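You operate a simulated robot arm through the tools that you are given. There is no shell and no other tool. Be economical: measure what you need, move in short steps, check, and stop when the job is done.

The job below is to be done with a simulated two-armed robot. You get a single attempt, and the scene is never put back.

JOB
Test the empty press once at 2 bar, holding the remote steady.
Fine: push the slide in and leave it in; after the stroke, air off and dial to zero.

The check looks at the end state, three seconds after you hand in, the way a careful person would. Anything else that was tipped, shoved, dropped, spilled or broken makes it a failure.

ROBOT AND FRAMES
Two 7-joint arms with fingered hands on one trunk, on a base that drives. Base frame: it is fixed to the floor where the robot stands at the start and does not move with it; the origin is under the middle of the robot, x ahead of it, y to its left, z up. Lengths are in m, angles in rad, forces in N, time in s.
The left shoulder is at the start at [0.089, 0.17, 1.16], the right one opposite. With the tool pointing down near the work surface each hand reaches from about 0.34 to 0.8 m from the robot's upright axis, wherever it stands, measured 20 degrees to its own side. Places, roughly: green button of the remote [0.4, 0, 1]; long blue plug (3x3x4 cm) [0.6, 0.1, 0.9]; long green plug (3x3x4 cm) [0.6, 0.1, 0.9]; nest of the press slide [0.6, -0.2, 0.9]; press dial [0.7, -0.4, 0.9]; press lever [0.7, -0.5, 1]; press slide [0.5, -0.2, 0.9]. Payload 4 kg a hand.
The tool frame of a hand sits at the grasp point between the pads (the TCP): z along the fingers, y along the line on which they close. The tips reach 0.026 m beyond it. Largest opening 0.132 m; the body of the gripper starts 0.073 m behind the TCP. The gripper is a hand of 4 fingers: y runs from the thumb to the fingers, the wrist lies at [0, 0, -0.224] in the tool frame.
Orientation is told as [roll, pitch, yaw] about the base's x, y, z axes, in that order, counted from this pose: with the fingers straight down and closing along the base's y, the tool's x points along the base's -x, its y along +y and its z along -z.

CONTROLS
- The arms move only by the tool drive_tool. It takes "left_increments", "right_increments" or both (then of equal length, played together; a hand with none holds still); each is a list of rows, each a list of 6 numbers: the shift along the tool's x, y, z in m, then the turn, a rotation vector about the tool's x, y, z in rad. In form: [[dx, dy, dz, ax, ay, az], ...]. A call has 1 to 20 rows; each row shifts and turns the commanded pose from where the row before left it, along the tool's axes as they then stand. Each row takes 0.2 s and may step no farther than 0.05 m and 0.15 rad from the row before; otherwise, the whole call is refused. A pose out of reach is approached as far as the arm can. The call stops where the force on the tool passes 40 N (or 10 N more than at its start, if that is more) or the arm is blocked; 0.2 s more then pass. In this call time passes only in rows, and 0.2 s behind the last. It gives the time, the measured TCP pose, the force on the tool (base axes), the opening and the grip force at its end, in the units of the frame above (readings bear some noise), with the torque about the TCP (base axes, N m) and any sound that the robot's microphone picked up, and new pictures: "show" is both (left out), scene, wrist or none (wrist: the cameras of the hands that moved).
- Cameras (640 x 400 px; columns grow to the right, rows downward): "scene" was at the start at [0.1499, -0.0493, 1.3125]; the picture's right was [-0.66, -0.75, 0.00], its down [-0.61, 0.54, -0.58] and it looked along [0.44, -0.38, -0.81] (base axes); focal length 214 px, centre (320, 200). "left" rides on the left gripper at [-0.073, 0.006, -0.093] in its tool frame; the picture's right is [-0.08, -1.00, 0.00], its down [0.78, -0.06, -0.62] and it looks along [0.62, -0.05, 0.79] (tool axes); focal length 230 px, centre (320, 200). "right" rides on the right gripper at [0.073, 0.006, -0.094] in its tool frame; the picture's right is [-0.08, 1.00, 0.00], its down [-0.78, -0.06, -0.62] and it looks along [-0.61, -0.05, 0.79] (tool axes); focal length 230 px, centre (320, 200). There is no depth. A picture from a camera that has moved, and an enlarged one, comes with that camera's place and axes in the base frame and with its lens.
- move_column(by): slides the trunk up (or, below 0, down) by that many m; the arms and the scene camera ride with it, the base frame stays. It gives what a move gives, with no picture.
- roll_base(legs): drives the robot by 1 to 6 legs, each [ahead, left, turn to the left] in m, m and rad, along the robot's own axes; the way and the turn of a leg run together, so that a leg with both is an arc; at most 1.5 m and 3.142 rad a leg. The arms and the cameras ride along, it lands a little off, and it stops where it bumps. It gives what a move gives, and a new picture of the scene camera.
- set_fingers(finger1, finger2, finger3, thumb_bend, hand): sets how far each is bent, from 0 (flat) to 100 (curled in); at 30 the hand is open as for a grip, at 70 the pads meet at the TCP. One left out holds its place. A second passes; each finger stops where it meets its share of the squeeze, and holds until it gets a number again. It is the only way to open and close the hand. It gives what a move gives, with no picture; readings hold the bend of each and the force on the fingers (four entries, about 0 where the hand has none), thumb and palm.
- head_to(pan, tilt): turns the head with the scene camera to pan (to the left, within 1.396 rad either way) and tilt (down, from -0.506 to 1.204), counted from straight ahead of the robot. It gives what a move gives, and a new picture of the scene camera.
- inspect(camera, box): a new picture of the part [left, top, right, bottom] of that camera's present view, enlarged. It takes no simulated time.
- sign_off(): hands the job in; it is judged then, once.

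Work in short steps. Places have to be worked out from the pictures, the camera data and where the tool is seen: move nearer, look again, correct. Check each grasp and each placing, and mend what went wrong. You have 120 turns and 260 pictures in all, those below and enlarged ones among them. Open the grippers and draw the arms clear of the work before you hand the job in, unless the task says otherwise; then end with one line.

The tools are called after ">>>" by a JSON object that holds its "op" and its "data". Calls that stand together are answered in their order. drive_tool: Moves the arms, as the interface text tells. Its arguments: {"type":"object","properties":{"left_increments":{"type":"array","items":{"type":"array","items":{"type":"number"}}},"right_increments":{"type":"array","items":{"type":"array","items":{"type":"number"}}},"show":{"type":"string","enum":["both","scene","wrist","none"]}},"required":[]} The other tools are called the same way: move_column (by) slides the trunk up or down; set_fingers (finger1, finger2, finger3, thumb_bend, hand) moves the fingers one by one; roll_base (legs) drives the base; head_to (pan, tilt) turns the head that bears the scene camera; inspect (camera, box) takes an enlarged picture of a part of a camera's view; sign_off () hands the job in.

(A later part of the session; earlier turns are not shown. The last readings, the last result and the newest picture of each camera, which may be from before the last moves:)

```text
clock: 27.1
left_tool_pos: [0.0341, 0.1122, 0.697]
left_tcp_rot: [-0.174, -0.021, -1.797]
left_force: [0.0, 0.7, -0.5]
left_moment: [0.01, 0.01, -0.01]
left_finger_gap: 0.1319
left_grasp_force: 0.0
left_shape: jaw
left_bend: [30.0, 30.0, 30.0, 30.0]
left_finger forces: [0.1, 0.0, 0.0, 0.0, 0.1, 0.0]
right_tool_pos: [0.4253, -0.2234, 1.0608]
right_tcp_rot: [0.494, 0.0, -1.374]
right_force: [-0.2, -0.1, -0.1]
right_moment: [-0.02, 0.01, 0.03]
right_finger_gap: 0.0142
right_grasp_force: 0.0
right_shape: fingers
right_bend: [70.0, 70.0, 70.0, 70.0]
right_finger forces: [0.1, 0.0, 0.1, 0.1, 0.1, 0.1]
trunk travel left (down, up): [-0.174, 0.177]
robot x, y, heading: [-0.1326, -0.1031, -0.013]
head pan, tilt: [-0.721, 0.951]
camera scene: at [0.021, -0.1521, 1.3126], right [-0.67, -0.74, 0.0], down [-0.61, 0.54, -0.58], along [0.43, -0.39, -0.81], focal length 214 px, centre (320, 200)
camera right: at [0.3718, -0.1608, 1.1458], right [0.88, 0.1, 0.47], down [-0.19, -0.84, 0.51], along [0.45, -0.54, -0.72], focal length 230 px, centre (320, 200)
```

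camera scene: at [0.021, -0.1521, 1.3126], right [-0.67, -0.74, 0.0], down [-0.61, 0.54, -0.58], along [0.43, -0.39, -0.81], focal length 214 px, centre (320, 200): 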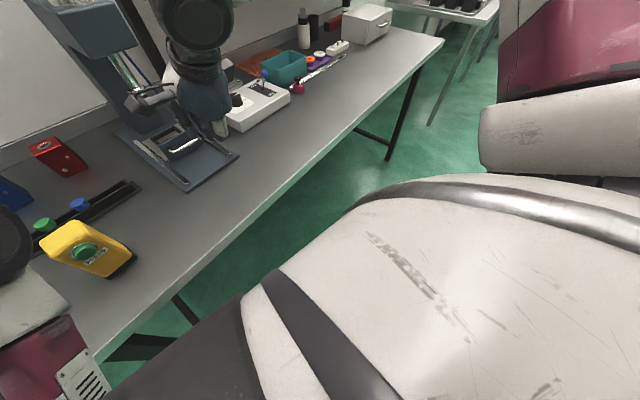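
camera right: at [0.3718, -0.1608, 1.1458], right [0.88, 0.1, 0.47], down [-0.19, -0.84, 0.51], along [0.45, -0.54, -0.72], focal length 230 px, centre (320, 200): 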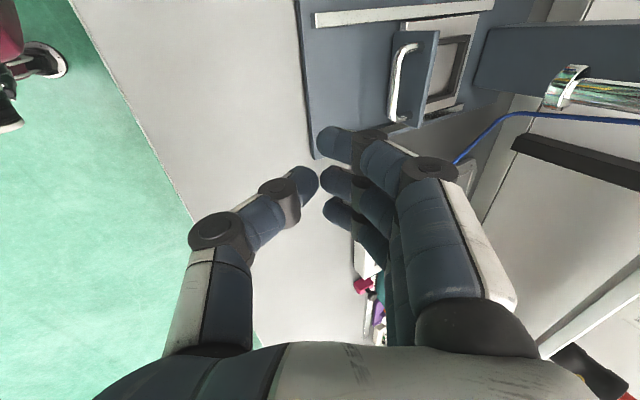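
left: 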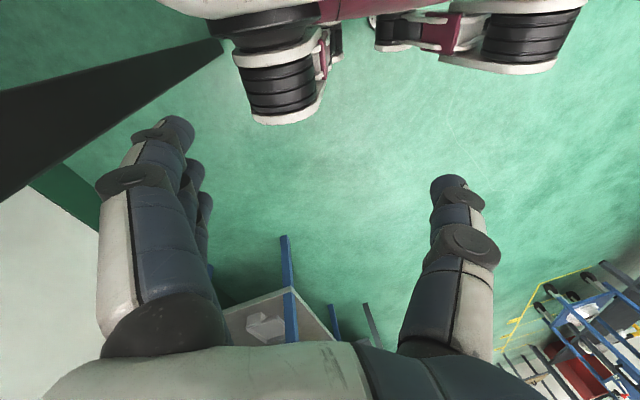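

Inspect the slide position.

>>> {"op": "inspect", "data": {"camera": "scene", "box": [90, 80, 250, 200]}}

>>> {"op": "inspect", "data": {"camera": "right", "box": [290, 0, 640, 200]}}

```text
3.33 times, centred on (170, 140) of scene
camera zoom: at [0.021, -0.1521, 1.3126], right [-0.67, -0.74, 0.0], down [-0.61, 0.54, -0.58], along [0.43, -0.39, -0.81], focal length 715 px, centre (820, 400)
```

zoom: 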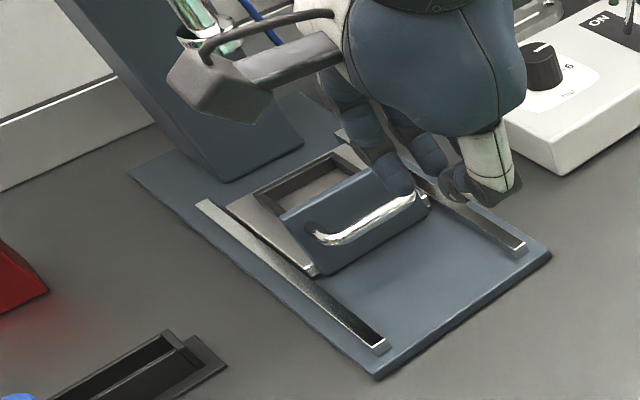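

```text
1.83 times, centred on (465, 100) of right
camera zoom: at [0.3718, -0.1608, 1.1458], right [0.88, 0.1, 0.47], down [-0.19, -0.84, 0.51], along [0.45, -0.54, -0.72], focal length 421 px, centre (55, 383)
```

zoom: 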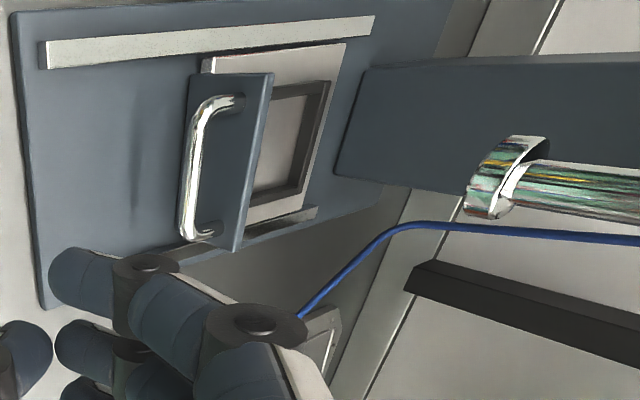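

The slide is fully in, nest beneath the ram. Now I straighten the hand, raise it, and drive the base (right, then ahead) to reach the control box.

>>> {"op": "drive_tool", "data": {"right_increments": [[0, -0.0, -0.04, 0.125, 0, 0], [0, 0, -0.04, 0.125, 0, 0], [0, 0, -0.03, 0.125, 0, 0], [0, 0, 0, 0.12, 0, 0]], "show": "none"}}

>>> {"op": "roll_base", "data": {"legs": [[0, -0.15, 0], [0.15, 0, 0]]}}

```text
clock: 28.1
left_tool_pos: [0.0337, 0.1123, 0.6975]
left_tcp_rot: [-0.173, -0.022, -1.798]
left_force: [0.2, -0.2, 0.1]
left_moment: [-0.01, 0.0, -0.03]
left_finger_gap: 0.132
left_grasp_force: 0.1
left_shape: jaw
left_bend: [30.0, 30.0, 30.0, 30.0]
left_finger forces: [0.1, 0.1, 0.0, 0.0, 0.0, 0.1]
right_tool_pos: [0.3843, -0.2293, 1.1608]
right_tcp_rot: [-0.003, 0.001, -1.374]
right_force: [-0.5, 0.1, -0.1]
right_moment: [-0.01, 0.0, 0.0]
right_finger_gap: 0.0137
right_grasp_force: 0.1
right_shape: fingers
right_bend: [70.0, 70.0, 70.0, 70.0]
right_finger forces: [0.1, 0.1, 0.1, 0.0, 0.0, 0.0]
trunk travel left (down, up): [-0.174, 0.177]
robot x, y, heading: [-0.1262, -0.1003, -0.008]
head pan, tilt: [-0.721, 0.951]
```

```text
clock: 31.0
left_tool_pos: [0.1788, -0.0388, 0.6984]
left_tcp_rot: [-0.176, -0.022, -1.794]
left_force: [-0.6, 0.2, 0.1]
left_moment: [0.0, 0.04, 0.02]
left_finger_gap: 0.1322
left_grasp_force: 0.1
left_shape: jaw
left_bend: [30.0, 30.0, 30.0, 30.0]
left_finger forces: [0.1, 0.0, 0.0, 0.1, 0.0, 0.1]
right_tool_pos: [0.5312, -0.3801, 1.1592]
right_tcp_rot: [-0.001, -0.001, -1.37]
right_force: [0.9, 0.4, 0.5]
right_moment: [0.01, -0.01, -0.02]
right_finger_gap: 0.0144
right_grasp_force: 0.1
right_shape: fingers
right_bend: [70.0, 70.0, 70.0, 70.0]
right_finger forces: [0.0, 0.0, 0.0, 0.0, 0.0, 0.0]
trunk travel left (down, up): [-0.174, 0.177]
robot x, y, heading: [0.018, -0.2535, -0.007]
head pan, tilt: [-0.721, 0.951]
camera scene: at [0.1684, -0.3037, 1.3124], right [-0.67, -0.75, 0.0], down [-0.61, 0.54, -0.58], along [0.43, -0.39, -0.81], focal length 214 px, centre (320, 200)
```

scene: 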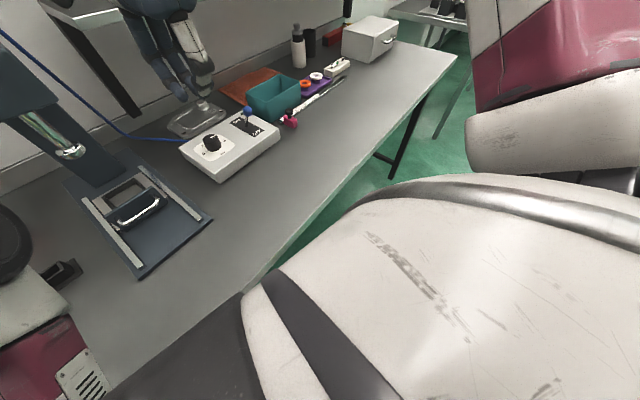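

Clear view of box and press. Zoom in on the dial and lever.

>>> {"op": "inspect", "data": {"camera": "scene", "box": [170, 90, 290, 190]}}

>>> {"op": "inspect", "data": {"camera": "right", "box": [0, 0, 640, 400]}}

```text
4.00 times, centred on (230, 140) of scene
camera zoom: at [0.1684, -0.3037, 1.3124], right [-0.67, -0.75, 0.0], down [-0.61, 0.54, -0.58], along [0.43, -0.39, -0.81], focal length 858 px, centre (680, 440)
```

zoom: 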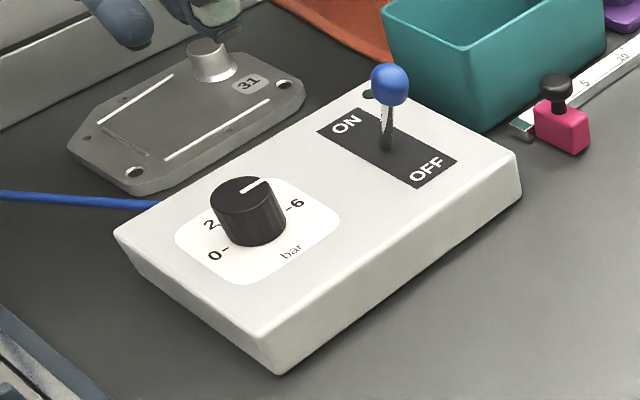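

```text
1.00 times, centred on (320, 200) of right (not enlarged: the box is as wide or as high as the picture)
camera zoom: at [0.5217, -0.3091, 1.2534], right [0.99, 0.12, 0.0], down [0.1, -0.78, 0.62], along [0.07, -0.61, -0.79], focal length 230 px, centre (320, 200)
```

zoom: 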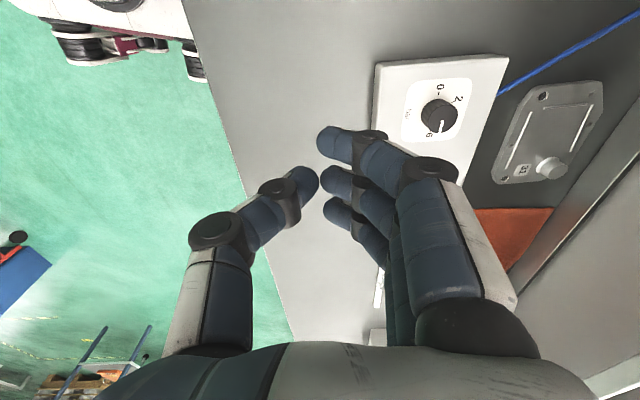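

The wrist camera looks down on the dial; zoom.

>>> {"op": "inspect", "data": {"camera": "right", "box": [390, 65, 510, 150]}}

```text
4.71 times, centred on (450, 108) of right
camera zoom: at [0.5217, -0.3091, 1.2534], right [0.99, 0.12, 0.0], down [0.1, -0.78, 0.62], along [0.07, -0.61, -0.79], focal length 1083 px, centre (-292, 635)
```

zoom: 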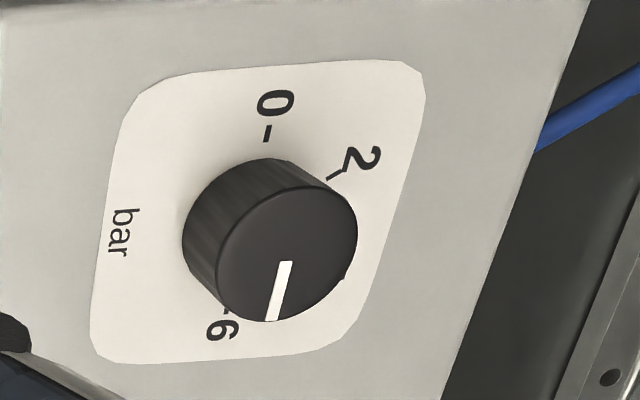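

The pointer sits exactly at 6; 0→left and 6→right are 180° apart, 2 bar is 120° counter-clockwise from here. Knob axis ≈(0.6915,−0.391), top z≈0.95. Before moving in, I look up to check the shelf/wall clearance.

>>> {"op": "head_to", "data": {"pan": -0.5, "tilt": 0.35}}

```text
clock: 32.0
left_tool_pos: [0.1797, -0.0392, 0.6985]
left_tcp_rot: [-0.172, -0.023, -1.796]
left_force: [0.7, 0.4, -0.2]
left_moment: [0.01, 0.0, 0.03]
left_finger_gap: 0.1319
left_grasp_force: 0.1
left_shape: jaw
left_bend: [30.0, 30.0, 30.0, 30.0]
left_finger forces: [0.1, 0.1, 0.1, 0.1, 0.0, 0.0]
right_tool_pos: [0.5301, -0.3793, 1.1603]
right_tcp_rot: [0.0, -0.001, -1.37]
right_force: [0.1, 0.1, -0.4]
right_moment: [-0.02, -0.01, 0.05]
right_finger_gap: 0.0145
right_grasp_force: 0.2
right_shape: fingers
right_bend: [70.0, 70.0, 70.0, 70.0]
right_finger forces: [0.1, 0.1, 0.0, 0.0, 0.0, 0.0]
trunk travel left (down, up): [-0.174, 0.177]
robot x, y, heading: [0.0198, -0.2529, -0.005]
head pan, tilt: [-0.499, 0.351]
camera scene: at [0.1947, -0.3006, 1.3636], right [-0.49, -0.87, 0.0], down [-0.3, 0.17, -0.94], along [0.82, -0.46, -0.34], focal length 214 px, centre (320, 200)
```

scene: 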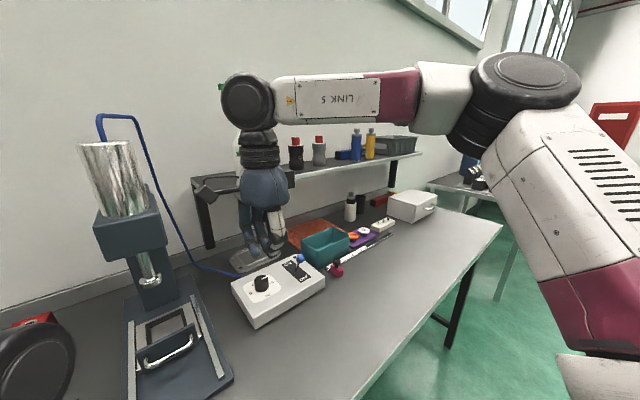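

The shelf front edge is at about x≈0.89, so there's room. I set the fingers to a partial opening and bring the hand above the knob at z≈1.05, turning yaw further negative.

>>> {"op": "set_fingers", "data": {"hand": "right", "finger1": 44, "finger2": 44, "finger3": 44, "thumb_bend": 44}}

>>> {"op": "drive_tool", "data": {"right_increments": [[-0.0105, 0.0388, 0, 0, 0, 0], [-0.0105, 0.0388, 0, 0, 0, 0], [-0.0105, 0.0388, 0, 0, 0, 0], [-0.0105, 0.0388, 0, 0, 0, 0], [0, 0, 0.035, 0, 0, 0.13], [0, 0, 0.035, 0, 0, 0.13], [0, 0, 0.03, 0, 0, 0.13], [0, 0, 0, 0, 0, 0.13]]}}

>>> {"op": "head_to", "data": {"pan": -0.55, "tilt": 0.6}}

```text
clock: 33.0
left_tool_pos: [0.1794, -0.0387, 0.6969]
left_tcp_rot: [-0.174, -0.023, -1.794]
left_force: [0.4, -0.2, 0.4]
left_moment: [0.02, 0.0, -0.03]
left_finger_gap: 0.1318
left_grasp_force: 0.1
left_shape: jaw
left_bend: [30.0, 30.0, 30.0, 30.0]
left_finger forces: [0.1, 0.0, 0.0, 0.1, 0.1, 0.1]
right_tool_pos: [0.5301, -0.3802, 1.1593]
right_tcp_rot: [0.001, -0.001, -1.37]
right_force: [0.5, 0.0, -0.1]
right_moment: [-0.02, 0.02, 0.01]
right_finger_gap: 0.0895
right_grasp_force: 0.1
right_shape: fingers
right_bend: [44.0, 44.0, 44.0, 44.0]
right_finger forces: [0.0, 0.0, 0.0, 0.1, 0.1, 0.1]
trunk travel left (down, up): [-0.174, 0.177]
robot x, y, heading: [0.0207, -0.2547, -0.007]
head pan, tilt: [-0.499, 0.351]
```

```text
clock: 34.8
left_tool_pos: [0.1791, -0.0384, 0.6966]
left_tcp_rot: [-0.173, -0.023, -1.794]
left_force: [-0.5, -0.5, 0.2]
left_moment: [0.02, -0.04, 0.01]
left_finger_gap: 0.1322
left_grasp_force: 0.2
left_shape: jaw
left_bend: [30.0, 30.0, 30.0, 30.0]
left_finger forces: [0.0, 0.0, 0.1, 0.1, 0.1, 0.0]
right_tool_pos: [0.6875, -0.3927, 1.062]
right_tcp_rot: [-0.001, 0.0, -1.894]
right_force: [0.5, 0.5, -0.1]
right_moment: [0.0, 0.02, 0.01]
right_finger_gap: 0.09
right_grasp_force: 0.1
right_shape: fingers
right_bend: [44.0, 44.0, 44.0, 44.0]
right_finger forces: [0.0, 0.0, 0.2, 0.1, 0.0, 0.0]
trunk travel left (down, up): [-0.174, 0.177]
robot x, y, heading: [0.0159, -0.2564, -0.003]
head pan, tilt: [-0.499, 0.351]
camera scene: at [0.1944, -0.3004, 1.3638], right [-0.49, -0.87, 0.0], down [-0.3, 0.17, -0.94], along [0.82, -0.46, -0.34], focal length 214 px, centre (320, 200)
camera right: at [0.7164, -0.326, 1.156], right [0.92, -0.39, 0.0], down [-0.31, -0.72, 0.62], along [-0.24, -0.57, -0.79], focal length 230 px, centre (320, 200)
```

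scene: 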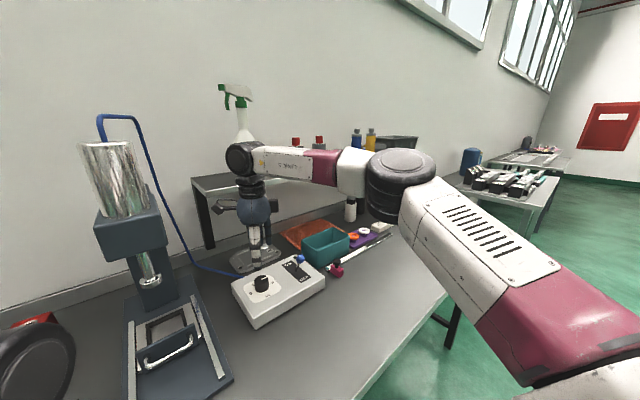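
right: 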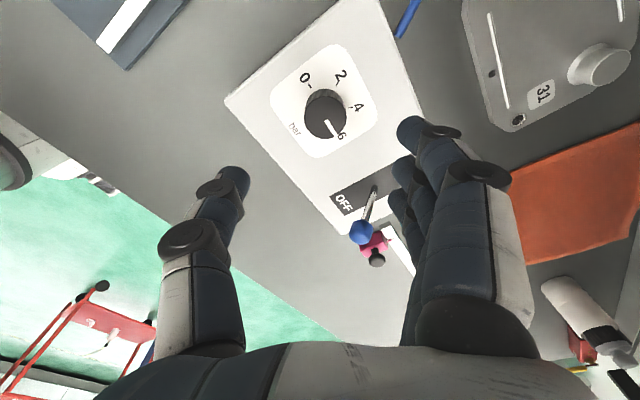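

```text
clock: 35.6
left_tool_pos: [0.1787, -0.0398, 0.6987]
left_tcp_rot: [-0.171, -0.023, -1.795]
left_force: [-0.4, -0.6, -0.8]
left_moment: [0.0, -0.01, -0.01]
left_finger_gap: 0.1319
left_grasp_force: 0.0
left_shape: jaw
left_bend: [30.0, 30.0, 30.0, 30.0]
left_finger forces: [0.0, 0.0, 0.0, 0.0, 0.0, 0.1]
right_tool_pos: [0.6882, -0.3925, 1.0631]
right_tcp_rot: [-0.001, 0.0, -1.89]
right_force: [0.0, 0.9, 0.9]
right_moment: [-0.02, 0.0, -0.02]
right_finger_gap: 0.09
right_grasp_force: 0.0
right_shape: fingers
right_bend: [44.0, 44.0, 44.0, 44.0]
right_finger forces: [0.1, 0.0, 0.0, 0.0, 0.0, 0.1]
trunk travel left (down, up): [-0.174, 0.177]
robot x, y, heading: [0.0205, -0.2518, -0.004]
head pan, tilt: [-0.55, 0.6]
camera scene: at [0.1882, -0.3021, 1.341], right [-0.53, -0.85, 0.0], down [-0.48, 0.3, -0.83], along [0.7, -0.44, -0.56], focal length 214 px, centre (320, 200)
```

scene: 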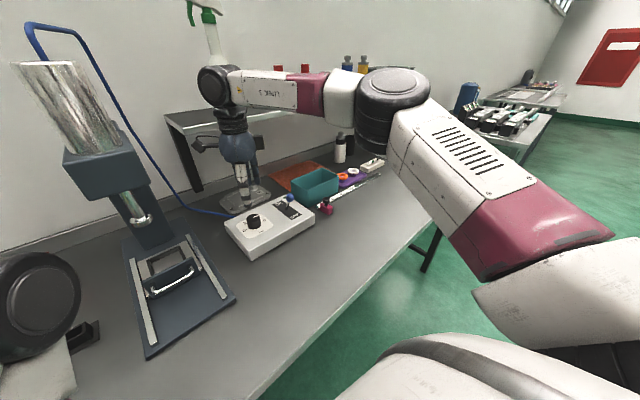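

Hand projects right above the knob. Check the fine alignment in the wrist view.

>>> {"op": "inspect", "data": {"camera": "right", "box": [240, 40, 420, 260]}}

```text
1.82 times, centred on (330, 150) of right
camera zoom: at [0.7163, -0.3261, 1.1562], right [0.92, -0.39, 0.0], down [-0.3, -0.73, 0.62], along [-0.24, -0.57, -0.79], focal length 418 px, centre (302, 291)
```

zoom: 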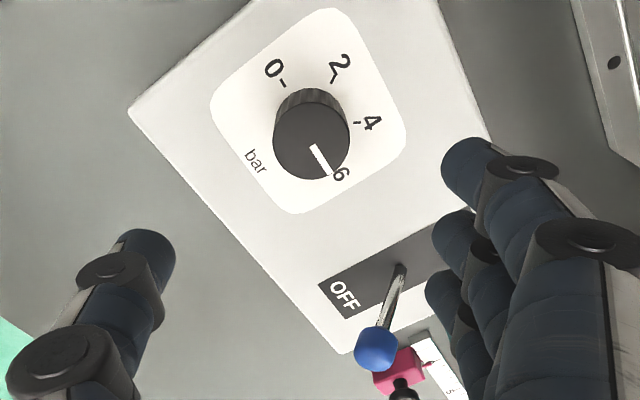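

Knob axis confirmed at (0.6925,−0.391). I correct by 4 mm and descend to TCP z≈0.955.

>>> {"op": "drive_tool", "data": {"right_increments": [[0.0029, 0.0038, 0, 0, 0, 0], [0, 0, 0.04, 0, 0, 0], [0, 0, 0.035, 0, 0, 0], [0, 0, 0.02, 0, 0, 0], [0, 0, 0.012, 0, 0, 0]]}}

```text
clock: 36.8
left_tool_pos: [0.1793, -0.0403, 0.6963]
left_tcp_rot: [-0.173, -0.022, -1.793]
left_force: [0.2, -0.4, 0.1]
left_moment: [0.03, 0.0, -0.01]
left_finger_gap: 0.1318
left_grasp_force: 0.0
left_shape: jaw
left_bend: [30.0, 30.0, 30.0, 30.0]
left_finger forces: [0.1, 0.0, 0.1, 0.1, 0.0, 0.1]
right_tool_pos: [0.6951, -0.3906, 0.9533]
right_tcp_rot: [0.0, -0.001, -1.893]
right_force: [-0.2, -0.1, 0.0]
right_moment: [-0.01, -0.02, -0.01]
right_finger_gap: 0.0899
right_grasp_force: 0.1
right_shape: fingers
right_bend: [44.0, 44.0, 44.0, 44.0]
right_finger forces: [0.1, 0.0, 0.0, 0.0, 0.0, 0.1]
trunk travel left (down, up): [-0.174, 0.177]
robot x, y, heading: [0.0223, -0.253, -0.009]
head pan, tilt: [-0.55, 0.6]
camera scene: at [0.1883, -0.3022, 1.341], right [-0.53, -0.85, 0.0], down [-0.48, 0.3, -0.83], along [0.7, -0.44, -0.56], focal length 214 px, centre (320, 200)
camera right: at [0.723, -0.324, 1.0484], right [0.92, -0.39, 0.0], down [-0.31, -0.73, 0.62], along [-0.24, -0.57, -0.79], focal length 230 px, centre (320, 200)
```

scene: 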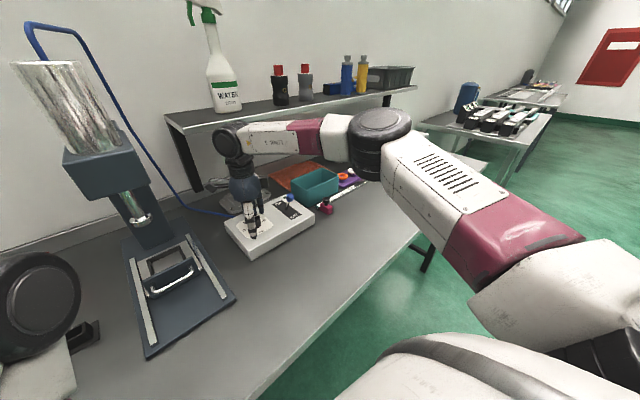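
right: 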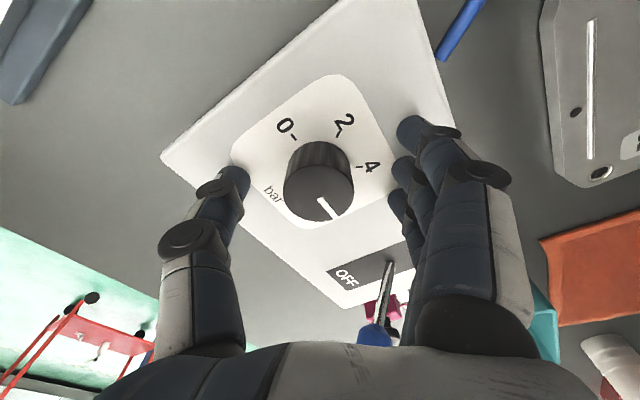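

Well centred on the knob. I close on it.

>>> {"op": "set_fingers", "data": {"hand": "right", "finger1": 68, "finger2": 68, "finger3": 68, "thumb_bend": 68}}

>>> {"op": "inspect", "data": {"camera": "right", "box": [160, 60, 480, 360]}}

```text
clock: 37.8
left_tool_pos: [0.1792, -0.0396, 0.6978]
left_tcp_rot: [-0.172, -0.022, -1.793]
left_force: [0.9, 0.3, 0.1]
left_moment: [-0.01, 0.03, 0.01]
left_finger_gap: 0.1321
left_grasp_force: 0.2
left_shape: jaw
left_bend: [30.0, 30.0, 30.0, 30.0]
left_finger forces: [0.0, 0.1, 0.1, 0.0, 0.1, 0.1]
right_tool_pos: [0.694, -0.3898, 0.9539]
right_tcp_rot: [0.0, 0.0, -1.892]
right_force: [-4.3, 2.0, -1.8]
right_moment: [0.03, 0.06, 0.01]
right_finger_gap: 0.0292
right_grasp_force: 8.6
right_shape: fingers
right_bend: [68.0, 60.0, 67.0, 63.0]
right_finger forces: [0.2, 6.2, 0.8, 0.1, 11.1, 0.0]
trunk travel left (down, up): [-0.174, 0.177]
robot x, y, heading: [0.018, -0.2548, -0.008]
head pan, tilt: [-0.55, 0.6]
```

```text
1.33 times, centred on (320, 210) of right
camera zoom: at [0.7226, -0.3236, 1.0484], right [0.92, -0.39, 0.0], down [-0.3, -0.73, 0.62], along [-0.24, -0.57, -0.79], focal length 307 px, centre (320, 187)
```

zoom: 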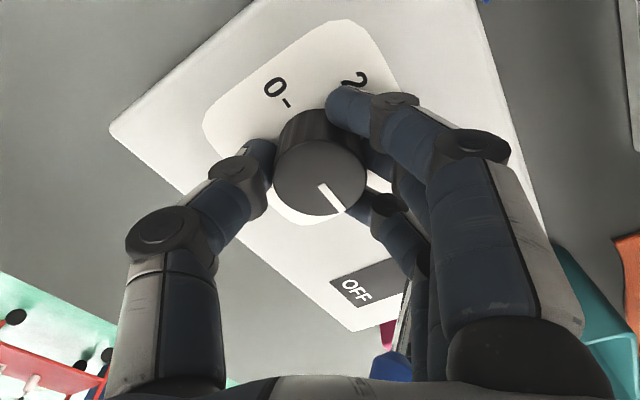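

Gripped by thumb and middle finger with the outer fingers hugging. I turn counter-clockwise by ~0.65 rad first and check.

>>> {"op": "drive_tool", "data": {"right_increments": [[0, 0, 0, 0, 0, -0.13], [0, 0, 0, 0, 0, -0.13], [0, 0, 0, 0, 0, -0.13], [0, 0, 0, 0, 0, -0.13], [0, 0, 0, 0, 0, -0.13]]}}

```text
clock: 39.0
left_tool_pos: [0.1782, -0.0386, 0.697]
left_tcp_rot: [-0.173, -0.023, -1.796]
left_force: [0.8, 0.2, 0.5]
left_moment: [-0.02, -0.04, 0.01]
left_finger_gap: 0.1318
left_grasp_force: 0.0
left_shape: jaw
left_bend: [30.0, 30.0, 30.0, 30.0]
left_finger forces: [0.1, 0.0, 0.0, 0.0, 0.0, 0.0]
right_tool_pos: [0.6935, -0.3896, 0.9541]
right_tcp_rot: [0.0, 0.001, -1.238]
right_force: [-4.6, -0.2, 4.0]
right_moment: [-0.01, 0.06, -0.04]
right_finger_gap: 0.029
right_grasp_force: 10.2
right_shape: fingers
right_bend: [68.0, 61.0, 67.0, 63.0]
right_finger forces: [0.0, 6.8, 1.0, 0.0, 11.9, 0.1]
trunk travel left (down, up): [-0.174, 0.177]
robot x, y, heading: [0.019, -0.2551, -0.006]
head pan, tilt: [-0.55, 0.6]
camera scene: at [0.1872, -0.3021, 1.3411], right [-0.53, -0.85, 0.0], down [-0.48, 0.3, -0.83], along [0.7, -0.44, -0.56], focal length 214 px, centre (320, 200)
camera right: at [0.6752, -0.3201, 1.0477], right [0.97, 0.25, 0.0], down [0.2, -0.76, 0.62], along [0.16, -0.6, -0.79], focal length 230 px, centre (320, 200)
```

scene: 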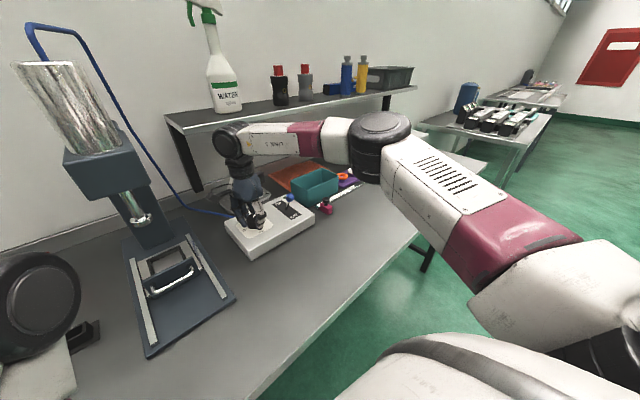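
right: 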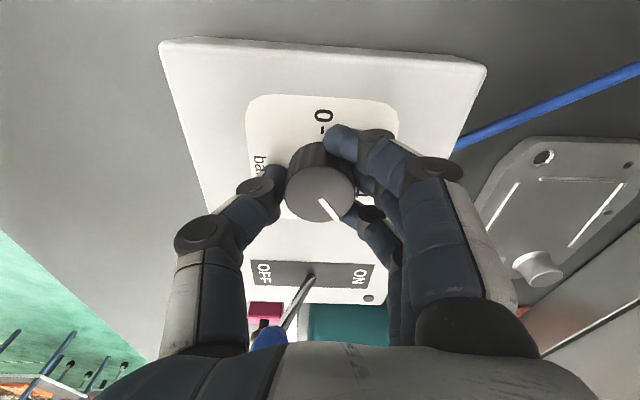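

The knob turns with the hand. Continue by 0.78 rad.

>>> {"op": "drive_tool", "data": {"right_increments": [[0, 0, 0, 0, 0, -0.13], [0, 0, 0, 0, 0, -0.13], [0, 0, 0, 0, 0, -0.13], [0, 0, 0, 0, 0, -0.13], [0, 0, 0, 0, 0, -0.13], [0, 0, 0, 0, 0, -0.13]]}}

```text
clock: 40.4
left_tool_pos: [0.1776, -0.0396, 0.6985]
left_tcp_rot: [-0.172, -0.023, -1.796]
left_force: [1.0, -0.6, -0.7]
left_moment: [0.01, -0.02, 0.0]
left_finger_gap: 0.1319
left_grasp_force: 0.0
left_shape: jaw
left_bend: [30.0, 30.0, 30.0, 30.0]
left_finger forces: [0.0, 0.1, 0.1, 0.0, 0.0, 0.0]
right_tool_pos: [0.695, -0.3903, 0.9537]
right_tcp_rot: [-0.001, 0.001, -0.98]
right_force: [-6.7, -0.3, 6.8]
right_moment: [-0.02, 0.2, 0.0]
right_finger_gap: 0.0295
right_grasp_force: 9.9
right_shape: fingers
right_bend: [68.0, 61.0, 67.0, 64.0]
right_finger forces: [0.2, 6.6, 0.7, 0.0, 13.0, 0.1]
right hand out of reach, approached as far as the arm can: row 3, 4, 5, 6
trunk travel left (down, up): [-0.174, 0.177]
robot x, y, heading: [0.018, -0.2517, -0.003]
head pan, tilt: [-0.55, 0.6]
camera scene: at [0.1868, -0.3021, 1.3412], right [-0.53, -0.85, 0.0], down [-0.48, 0.3, -0.83], along [0.7, -0.44, -0.56], focal length 214 px, centre (320, 200)
camera right: at [0.658, -0.327, 1.0472], right [0.87, 0.49, 0.0], down [0.39, -0.69, 0.62], along [0.3, -0.54, -0.79], focal length 230 px, centre (320, 200)
```

scene: 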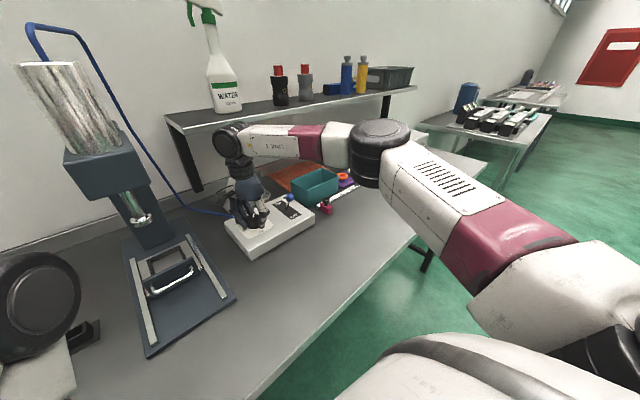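
right: 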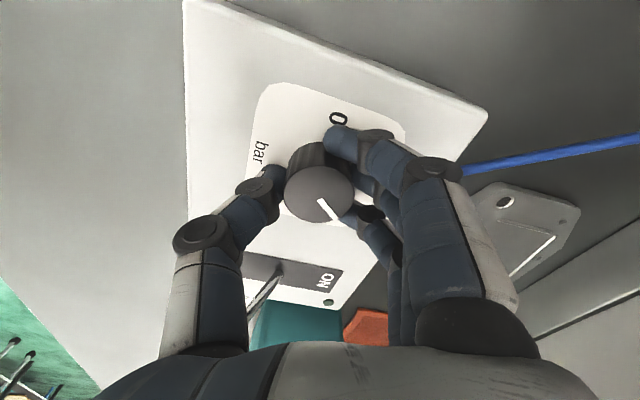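

Wrist limit at yaw ≈−1.0; 0.91 rad done, 1.18 rad remains. I open, wind back, and regrasp at yaw ≈−2.35.

>>> {"op": "set_fingers", "data": {"hand": "right", "finger1": 44, "finger2": 44, "finger3": 44, "thumb_bend": 44}}

>>> {"op": "drive_tool", "data": {"right_increments": [[0, 0, 0, 0, 0, 0.137], [0, 0, 0, 0, 0, 0.137], [0, 0, 0, 0, 0, 0.137], [0, 0, 0, 0, 0, 0.137], [0, 0, 0, 0, 0, 0.137], [0, 0, 0, 0, 0, 0.137], [0, 0, 0, 0, 0, 0.137], [0, 0, 0, 0, 0, 0.137], [0, 0, 0, 0, 0, 0.137], [0, 0, 0, 0, 0, 0.137]], "show": "wrist"}}

```text
clock: 41.4
left_tool_pos: [0.1796, -0.04, 0.6981]
left_tcp_rot: [-0.172, -0.021, -1.794]
left_force: [0.4, 0.1, -1.1]
left_moment: [0.01, -0.04, 0.05]
left_finger_gap: 0.1318
left_grasp_force: 0.1
left_shape: jaw
left_bend: [30.0, 30.0, 30.0, 30.0]
left_finger forces: [0.0, 0.0, 0.0, 0.0, 0.0, 0.0]
right_tool_pos: [0.6952, -0.3899, 0.9541]
right_tcp_rot: [0.002, -0.002, -0.98]
right_force: [5.6, 2.5, 18.4]
right_moment: [-0.5, 0.67, 0.14]
right_finger_gap: 0.0866
right_grasp_force: 10.1
right_shape: fingers
right_bend: [44.0, 44.0, 44.0, 46.0]
right_finger forces: [0.0, 0.0, 0.1, 0.0, 18.8, 0.0]
trunk travel left (down, up): [-0.174, 0.177]
robot x, y, heading: [0.0184, -0.2569, -0.006]
head pan, tilt: [-0.55, 0.6]
```

```text
clock: 43.6
left_tool_pos: [0.1788, -0.0403, 0.6975]
left_tcp_rot: [-0.171, -0.023, -1.797]
left_force: [-0.2, 0.5, -0.2]
left_moment: [0.0, 0.03, 0.0]
left_finger_gap: 0.1319
left_grasp_force: 0.0
left_shape: jaw
left_bend: [30.0, 30.0, 30.0, 30.0]
left_finger forces: [0.1, 0.0, 0.1, 0.0, 0.1, 0.0]
right_tool_pos: [0.6948, -0.3885, 0.9531]
right_tcp_rot: [0.0, 0.0, -2.353]
right_force: [0.2, 0.9, 6.2]
right_moment: [-0.08, -0.11, 0.2]
right_finger_gap: 0.0914
right_grasp_force: 2.7
right_shape: fingers
right_bend: [44.0, 44.0, 44.0, 44.0]
right_finger forces: [2.3, 1.1, 1.1, 0.0, 2.4, 0.1]
trunk travel left (down, up): [-0.174, 0.177]
robot x, y, heading: [0.0177, -0.2561, -0.008]
head pan, tilt: [-0.55, 0.6]
camera right: at [0.7495, -0.3424, 1.0474], right [0.65, -0.76, 0.0], down [-0.6, -0.51, 0.62], along [-0.47, -0.4, -0.79], focal length 230 px, centre (320, 200)
```

right: 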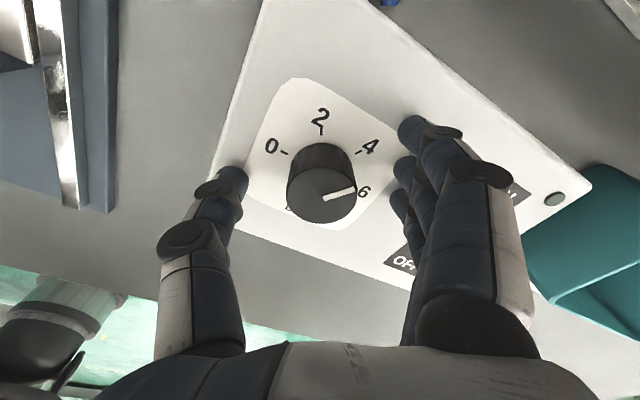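

The opening thumb brushed the plate slightly (tips swing lower when open), so I raise 7 mm. Pointer is now at −34°, i.e. ~4.5; 75° more needed. Regrasp.

>>> {"op": "drive_tool", "data": {"right_increments": [[0, 0, -0.007, 0, 0, 0]], "show": "none"}}

>>> {"op": "set_fingers", "data": {"hand": "right", "finger1": 68, "finger2": 68, "finger3": 68, "thumb_bend": 68}}

>>> {"op": "drive_tool", "data": {"right_increments": [[0, 0, 0, 0, 0, -0.13], [0, 0, 0, 0, 0, -0.13], [0, 0, 0, 0, 0, -0.13], [0, 0, 0, 0, 0, -0.13], [0, 0, 0, 0, 0, -0.13], [0, 0, 0, 0, 0, -0.13], [0, 0, 0, 0, 0, -0.13], [0, 0, 0, 0, 0, -0.13]], "show": "wrist"}}

```text
clock: 44.0
left_tool_pos: [0.1791, -0.0398, 0.6969]
left_tcp_rot: [-0.174, -0.024, -1.793]
left_force: [0.1, -0.1, -0.9]
left_moment: [0.0, -0.05, -0.02]
left_finger_gap: 0.1317
left_grasp_force: 0.0
left_shape: jaw
left_bend: [30.0, 30.0, 30.0, 30.0]
left_finger forces: [0.0, 0.0, 0.1, 0.0, 0.0, 0.1]
right_tool_pos: [0.6945, -0.3908, 0.9596]
right_tcp_rot: [0.001, -0.002, -2.352]
right_force: [0.2, -0.3, 0.3]
right_moment: [0.0, 0.03, -0.01]
right_finger_gap: 0.091
right_grasp_force: 0.2
right_shape: fingers
right_bend: [44.0, 44.0, 44.0, 44.0]
right_finger forces: [0.0, 0.0, 0.0, 0.1, 0.0, 0.0]
trunk travel left (down, up): [-0.174, 0.177]
robot x, y, heading: [0.0143, -0.2547, -0.008]
head pan, tilt: [-0.55, 0.6]
```

```text
clock: 45.0
left_tool_pos: [0.1785, -0.0395, 0.6965]
left_tcp_rot: [-0.174, -0.023, -1.795]
left_force: [-0.2, 0.5, 0.6]
left_moment: [-0.01, -0.02, -0.01]
left_finger_gap: 0.1319
left_grasp_force: 0.0
left_shape: jaw
left_bend: [30.0, 30.0, 30.0, 30.0]
left_finger forces: [0.0, 0.1, 0.1, 0.0, 0.1, 0.0]
right_tool_pos: [0.695, -0.3902, 0.96]
right_tcp_rot: [0.0, -0.002, -2.35]
right_force: [-3.1, 1.5, -4.9]
right_moment: [-0.02, 0.04, 0.02]
right_finger_gap: 0.0278
right_grasp_force: 8.3
right_shape: fingers
right_bend: [68.0, 60.0, 66.0, 63.0]
right_finger forces: [0.0, 5.9, 1.2, 0.0, 9.8, 0.0]
trunk travel left (down, up): [-0.174, 0.177]
robot x, y, heading: [0.0199, -0.2548, -0.008]
head pan, tilt: [-0.55, 0.6]
```

```text
clock: 46.8
left_tool_pos: [0.1783, -0.0384, 0.6968]
left_tcp_rot: [-0.173, -0.021, -1.795]
left_force: [0.0, -0.5, -0.8]
left_moment: [0.01, 0.0, 0.02]
left_finger_gap: 0.1318
left_grasp_force: 0.1
left_shape: jaw
left_bend: [30.0, 30.0, 30.0, 30.0]
left_finger forces: [0.1, 0.0, 0.0, 0.0, 0.1, 0.0]
right_tool_pos: [0.6944, -0.3904, 0.9588]
right_tcp_rot: [-0.002, -0.002, -1.309]
right_force: [-6.6, 2.2, -8.6]
right_moment: [0.09, 0.08, 0.01]
right_finger_gap: 0.0295
right_grasp_force: 8.1
right_shape: fingers
right_bend: [68.0, 61.0, 67.0, 63.0]
right_finger forces: [0.0, 4.7, 0.3, 0.1, 11.1, 0.0]
trunk travel left (down, up): [-0.174, 0.177]
robot x, y, heading: [0.0161, -0.2516, -0.006]
head pan, tilt: [-0.55, 0.6]
camera right: at [0.6814, -0.3185, 1.0538], right [0.98, 0.18, 0.0], down [0.14, -0.77, 0.62], along [0.11, -0.61, -0.79], focal length 230 px, centre (320, 200)
```

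right: 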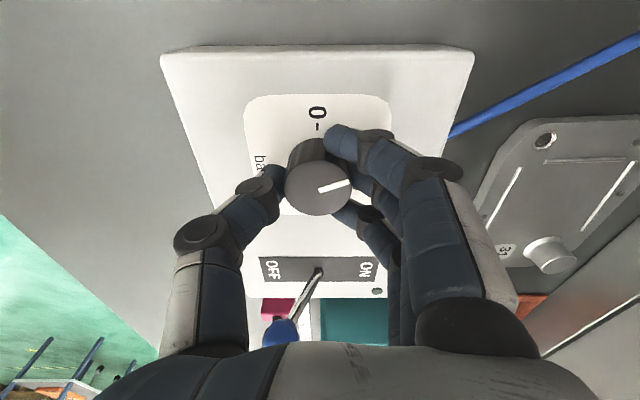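

Zoom to measure the pointer.

>>> {"op": "inspect", "data": {"camera": "right", "box": [260, 120, 380, 230]}}

```text
3.64 times, centred on (320, 175) of right
camera zoom: at [0.6814, -0.3185, 1.0538], right [0.98, 0.18, 0.0], down [0.14, -0.77, 0.62], along [0.11, -0.61, -0.79], focal length 837 px, centre (320, 291)
```

zoom: 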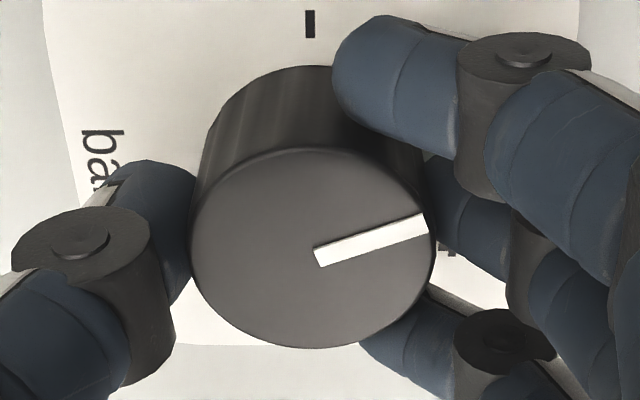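

Pointer ≈33°, target ≈41–42°. I turn 0.15 rad more, release and raise to measure carefully.

>>> {"op": "drive_tool", "data": {"right_increments": [[0, 0, 0, 0, 0, -0.075], [0, 0, 0, 0, 0, -0.075]], "show": "none"}}

>>> {"op": "set_fingers", "data": {"hand": "right", "finger1": 46, "finger2": 46, "finger3": 46, "thumb_bend": 48}}

>>> {"op": "drive_tool", "data": {"right_increments": [[0, 0, -0.04, 0, 0, 0], [0, 0, -0.04, 0, 0, 0]], "show": "wrist"}}

>>> {"op": "inspect", "data": {"camera": "right", "box": [260, 60, 380, 180]}}

```text
clock: 47.4
left_tool_pos: [0.1802, -0.0387, 0.6973]
left_tcp_rot: [-0.173, -0.022, -1.794]
left_force: [-0.7, -0.3, 0.2]
left_moment: [-0.01, 0.02, -0.03]
left_finger_gap: 0.1317
left_grasp_force: 0.1
left_shape: jaw
left_bend: [30.0, 30.0, 30.0, 30.0]
left_finger forces: [0.1, 0.0, 0.0, 0.1, 0.0, 0.1]
right_tool_pos: [0.6954, -0.3892, 0.9596]
right_tcp_rot: [0.0, 0.0, -1.16]
right_force: [-8.4, 2.7, -7.3]
right_moment: [0.07, 0.14, -0.03]
right_finger_gap: 0.0298
right_grasp_force: 7.9
right_shape: fingers
right_bend: [68.0, 61.0, 68.0, 63.0]
right_finger forces: [0.0, 4.9, 0.1, 0.0, 11.2, 0.1]
trunk travel left (down, up): [-0.174, 0.177]
robot x, y, heading: [0.0172, -0.2534, -0.009]
head pan, tilt: [-0.55, 0.6]
```

```text
clock: 48.4
left_tool_pos: [0.179, -0.0391, 0.6973]
left_tcp_rot: [-0.175, -0.022, -1.794]
left_force: [-0.1, 0.2, 0.1]
left_moment: [0.01, 0.01, -0.01]
left_finger_gap: 0.1319
left_grasp_force: 0.0
left_shape: jaw
left_bend: [30.0, 30.0, 30.0, 30.0]
left_finger forces: [0.1, 0.1, 0.0, 0.0, 0.0, 0.0]
right_tool_pos: [0.6949, -0.3898, 0.9599]
right_tcp_rot: [-0.001, 0.0, -1.162]
right_force: [0.3, 0.2, 0.2]
right_moment: [0.0, 0.01, 0.0]
right_finger_gap: 0.0798
right_grasp_force: 0.1
right_shape: fingers
right_bend: [46.0, 46.0, 46.0, 48.0]
right_finger forces: [0.0, 0.1, 0.1, 0.0, 0.0, 0.1]
trunk travel left (down, up): [-0.174, 0.177]
robot x, y, heading: [0.0189, -0.2527, -0.006]
head pan, tilt: [-0.55, 0.6]
```

```text
clock: 49.0
left_tool_pos: [0.1797, -0.0392, 0.6967]
left_tcp_rot: [-0.175, -0.024, -1.796]
left_force: [-0.5, 0.2, -0.3]
left_moment: [0.0, 0.03, -0.04]
left_finger_gap: 0.1321
left_grasp_force: 0.0
left_shape: jaw
left_bend: [30.0, 30.0, 30.0, 30.0]
left_finger forces: [0.1, 0.1, 0.0, 0.1, 0.0, 0.0]
right_tool_pos: [0.6949, -0.387, 1.039]
right_tcp_rot: [0.001, 0.0, -1.161]
right_force: [0.1, -0.3, -0.3]
right_moment: [0.01, -0.01, -0.02]
right_finger_gap: 0.0798
right_grasp_force: 0.1
right_shape: fingers
right_bend: [46.0, 46.0, 46.0, 48.0]
right_finger forces: [0.1, 0.0, 0.0, 0.0, 0.1, 0.0]
trunk travel left (down, up): [-0.174, 0.177]
robot x, y, heading: [0.0178, -0.253, -0.004]
head pan, tilt: [-0.55, 0.6]
camera right: at [0.6711, -0.3191, 1.1325], right [0.95, 0.33, 0.0], down [0.26, -0.74, 0.62], along [0.2, -0.58, -0.79], focal length 230 px, centre (320, 200)
```

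right: 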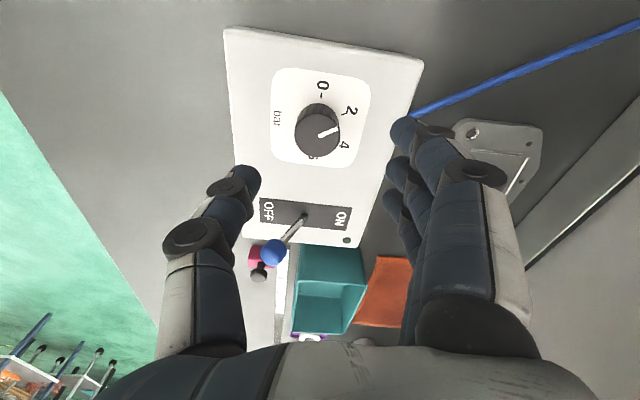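

```text
3.33 times, centred on (320, 120) of right
camera zoom: at [0.6711, -0.3191, 1.1325], right [0.95, 0.33, 0.0], down [0.26, -0.74, 0.62], along [0.2, -0.58, -0.79], focal length 767 px, centre (320, 467)
```

zoom: 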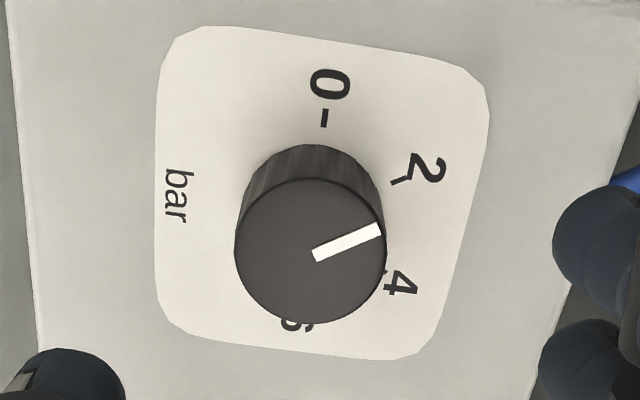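

The dial now points at 2 (within ~1–2°). Next the lever: base ≈(0.712,−0.501), ball ≈(0.688,−0.508,0.98) leaning to OFF (towards robot). I'll make a fist and put it on the robot side of the ball, staying high first.

>>> {"op": "drive_tool", "data": {"right_increments": [[0, 0, -0.035, 0, 0, 0.107], [0, 0, -0.03, 0, 0, 0.107], [-0.0293, -0.0236, 0, 0, 0, 0], [-0.0293, -0.0236, 0, 0, 0, 0], [-0.0293, -0.0236, 0, 0, 0, 0], [-0.0293, -0.0236, 0, 0, 0, 0]], "show": "none"}}

>>> {"op": "set_fingers", "data": {"hand": "right", "finger1": 70, "finger2": 70, "finger3": 70, "thumb_bend": 70}}

>>> {"op": "head_to", "data": {"pan": -0.65, "tilt": 0.75}}

>>> {"op": "inspect", "data": {"camera": "right", "box": [0, 0, 640, 400]}}

```text
clock: 50.4
left_tool_pos: [0.1796, -0.0399, 0.6975]
left_tcp_rot: [-0.171, -0.023, -1.794]
left_force: [0.3, -0.8, 0.2]
left_moment: [0.0, 0.02, 0.02]
left_finger_gap: 0.1318
left_grasp_force: 0.1
left_shape: jaw
left_bend: [30.0, 30.0, 30.0, 30.0]
left_finger forces: [0.0, 0.1, 0.1, 0.0, 0.0, 0.1]
right_tool_pos: [0.6233, -0.5248, 1.1077]
right_tcp_rot: [-0.001, 0.0, -1.376]
right_force: [0.6, 0.4, 0.0]
right_moment: [0.0, 0.01, 0.0]
right_finger_gap: 0.0798
right_grasp_force: 0.1
right_shape: fingers
right_bend: [46.0, 46.0, 46.0, 48.0]
right_finger forces: [0.0, 0.0, 0.0, 0.1, 0.1, 0.0]
trunk travel left (down, up): [-0.174, 0.177]
robot x, y, heading: [0.0185, -0.2555, -0.007]
head pan, tilt: [-0.55, 0.6]
```

```text
clock: 51.4
left_tool_pos: [0.1795, -0.0403, 0.6979]
left_tcp_rot: [-0.172, -0.024, -1.794]
left_force: [0.6, -0.7, -0.3]
left_moment: [-0.01, 0.02, -0.02]
left_finger_gap: 0.1316
left_grasp_force: 0.0
left_shape: jaw
left_bend: [30.0, 30.0, 30.0, 30.0]
left_finger forces: [0.0, 0.0, 0.0, 0.0, 0.1, 0.0]
right_tool_pos: [0.6247, -0.5237, 1.1074]
right_tcp_rot: [0.002, 0.0, -1.375]
right_force: [-0.3, -0.7, 0.3]
right_moment: [-0.04, -0.01, 0.01]
right_finger_gap: 0.0144
right_grasp_force: 0.1
right_shape: fingers
right_bend: [70.0, 70.0, 70.0, 70.0]
right_finger forces: [0.1, 0.0, 0.0, 0.1, 0.0, 0.0]
trunk travel left (down, up): [-0.174, 0.177]
robot x, y, heading: [0.0178, -0.2535, -0.011]
head pan, tilt: [-0.55, 0.6]
```

```text
clock: 52.1
left_tool_pos: [0.1796, -0.0392, 0.6975]
left_tcp_rot: [-0.172, -0.023, -1.794]
left_force: [-0.7, 0.4, -0.3]
left_moment: [0.02, -0.03, 0.02]
left_finger_gap: 0.1319
left_grasp_force: 0.0
left_shape: jaw
left_bend: [30.0, 30.0, 30.0, 30.0]
left_finger forces: [0.0, 0.1, 0.0, 0.0, 0.0, 0.0]
right_tool_pos: [0.6254, -0.5233, 1.1067]
right_tcp_rot: [0.0, -0.002, -1.374]
right_force: [0.3, 0.3, 0.4]
right_moment: [0.01, -0.01, -0.04]
right_finger_gap: 0.0143
right_grasp_force: 0.1
right_shape: fingers
right_bend: [70.0, 70.0, 70.0, 70.0]
right_finger forces: [0.0, 0.0, 0.0, 0.1, 0.1, 0.1]
trunk travel left (down, up): [-0.174, 0.177]
robot x, y, heading: [0.0135, -0.2539, -0.003]
head pan, tilt: [-0.649, 0.75]
camera scene: at [0.1789, -0.3059, 1.3281], right [-0.61, -0.79, 0.0], down [-0.54, 0.42, -0.73], along [0.58, -0.45, -0.68], focal length 214 px, centre (320, 200)
```

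scene: 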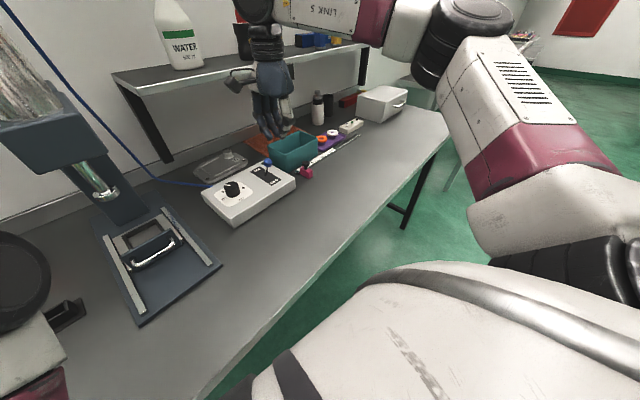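

```text
1.00 times, centred on (320, 200) of right (not enlarged: the box is as wide or as high as the picture)
camera zoom: at [0.6154, -0.4522, 1.2007], right [0.99, 0.12, 0.0], down [0.09, -0.78, 0.62], along [0.07, -0.61, -0.79], focal length 230 px, centre (320, 200)
```

zoom: 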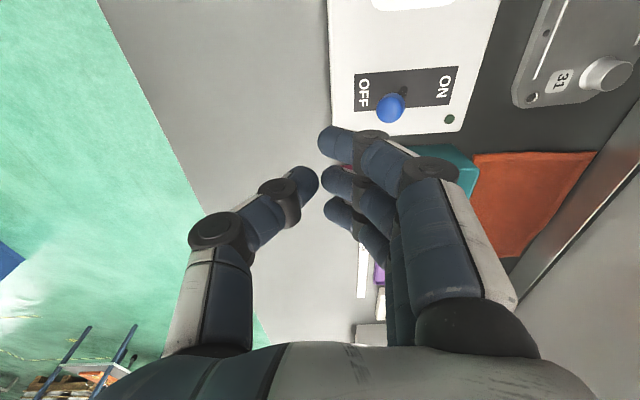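

Ball confirmed at ≈(0.687,−0.508,0.985), hand lined up 6 cm in front of it. Descend to z≈0.988.

>>> {"op": "drive_tool", "data": {"right_increments": [[0, 0, 0.04, 0, 0, 0], [0, 0, 0.04, 0, 0, 0], [0, 0, 0.038, 0, 0, 0]]}}

```text
clock: 52.9
left_tool_pos: [0.1791, -0.0391, 0.6971]
left_tcp_rot: [-0.174, -0.025, -1.796]
left_force: [-0.2, -0.6, -0.3]
left_moment: [0.02, 0.01, -0.06]
left_finger_gap: 0.1316
left_grasp_force: 0.1
left_shape: jaw
left_bend: [30.0, 30.0, 30.0, 30.0]
left_finger forces: [0.0, 0.0, 0.0, 0.0, 0.0, 0.1]
right_tool_pos: [0.6244, -0.5251, 0.9856]
right_tcp_rot: [0.0, 0.001, -1.376]
right_force: [0.1, 0.1, 0.4]
right_moment: [0.02, -0.01, -0.01]
right_finger_gap: 0.0142
right_grasp_force: 0.0
right_shape: fingers
right_bend: [70.0, 70.0, 70.0, 70.0]
right_finger forces: [0.1, 0.0, 0.0, 0.0, 0.0, 0.0]
trunk travel left (down, up): [-0.174, 0.177]
robot x, y, heading: [0.0164, -0.2529, -0.008]
head pan, tilt: [-0.649, 0.75]
camera scene: at [0.1793, -0.3063, 1.328], right [-0.61, -0.79, 0.0], down [-0.54, 0.42, -0.73], along [0.58, -0.45, -0.68], focal length 214 px, centre (320, 200)
camera right: at [0.6144, -0.4537, 1.0794], right [0.99, 0.12, 0.0], down [0.09, -0.78, 0.62], along [0.07, -0.61, -0.79], focal length 230 px, centre (320, 200)
```

scene: 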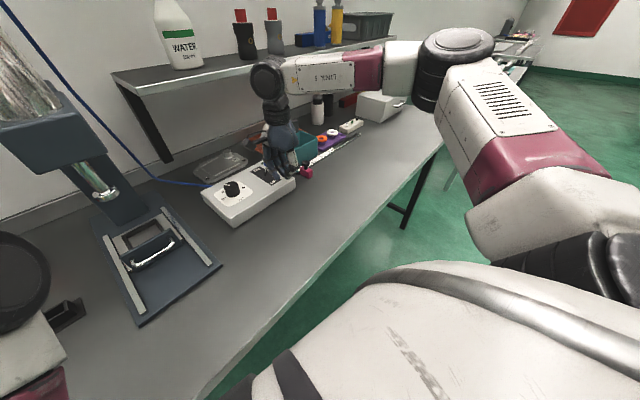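
right: 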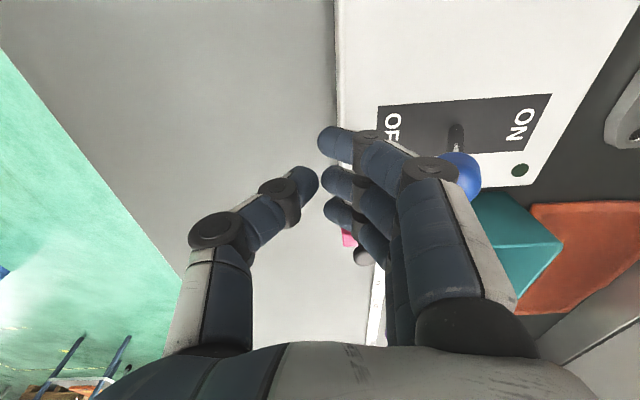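

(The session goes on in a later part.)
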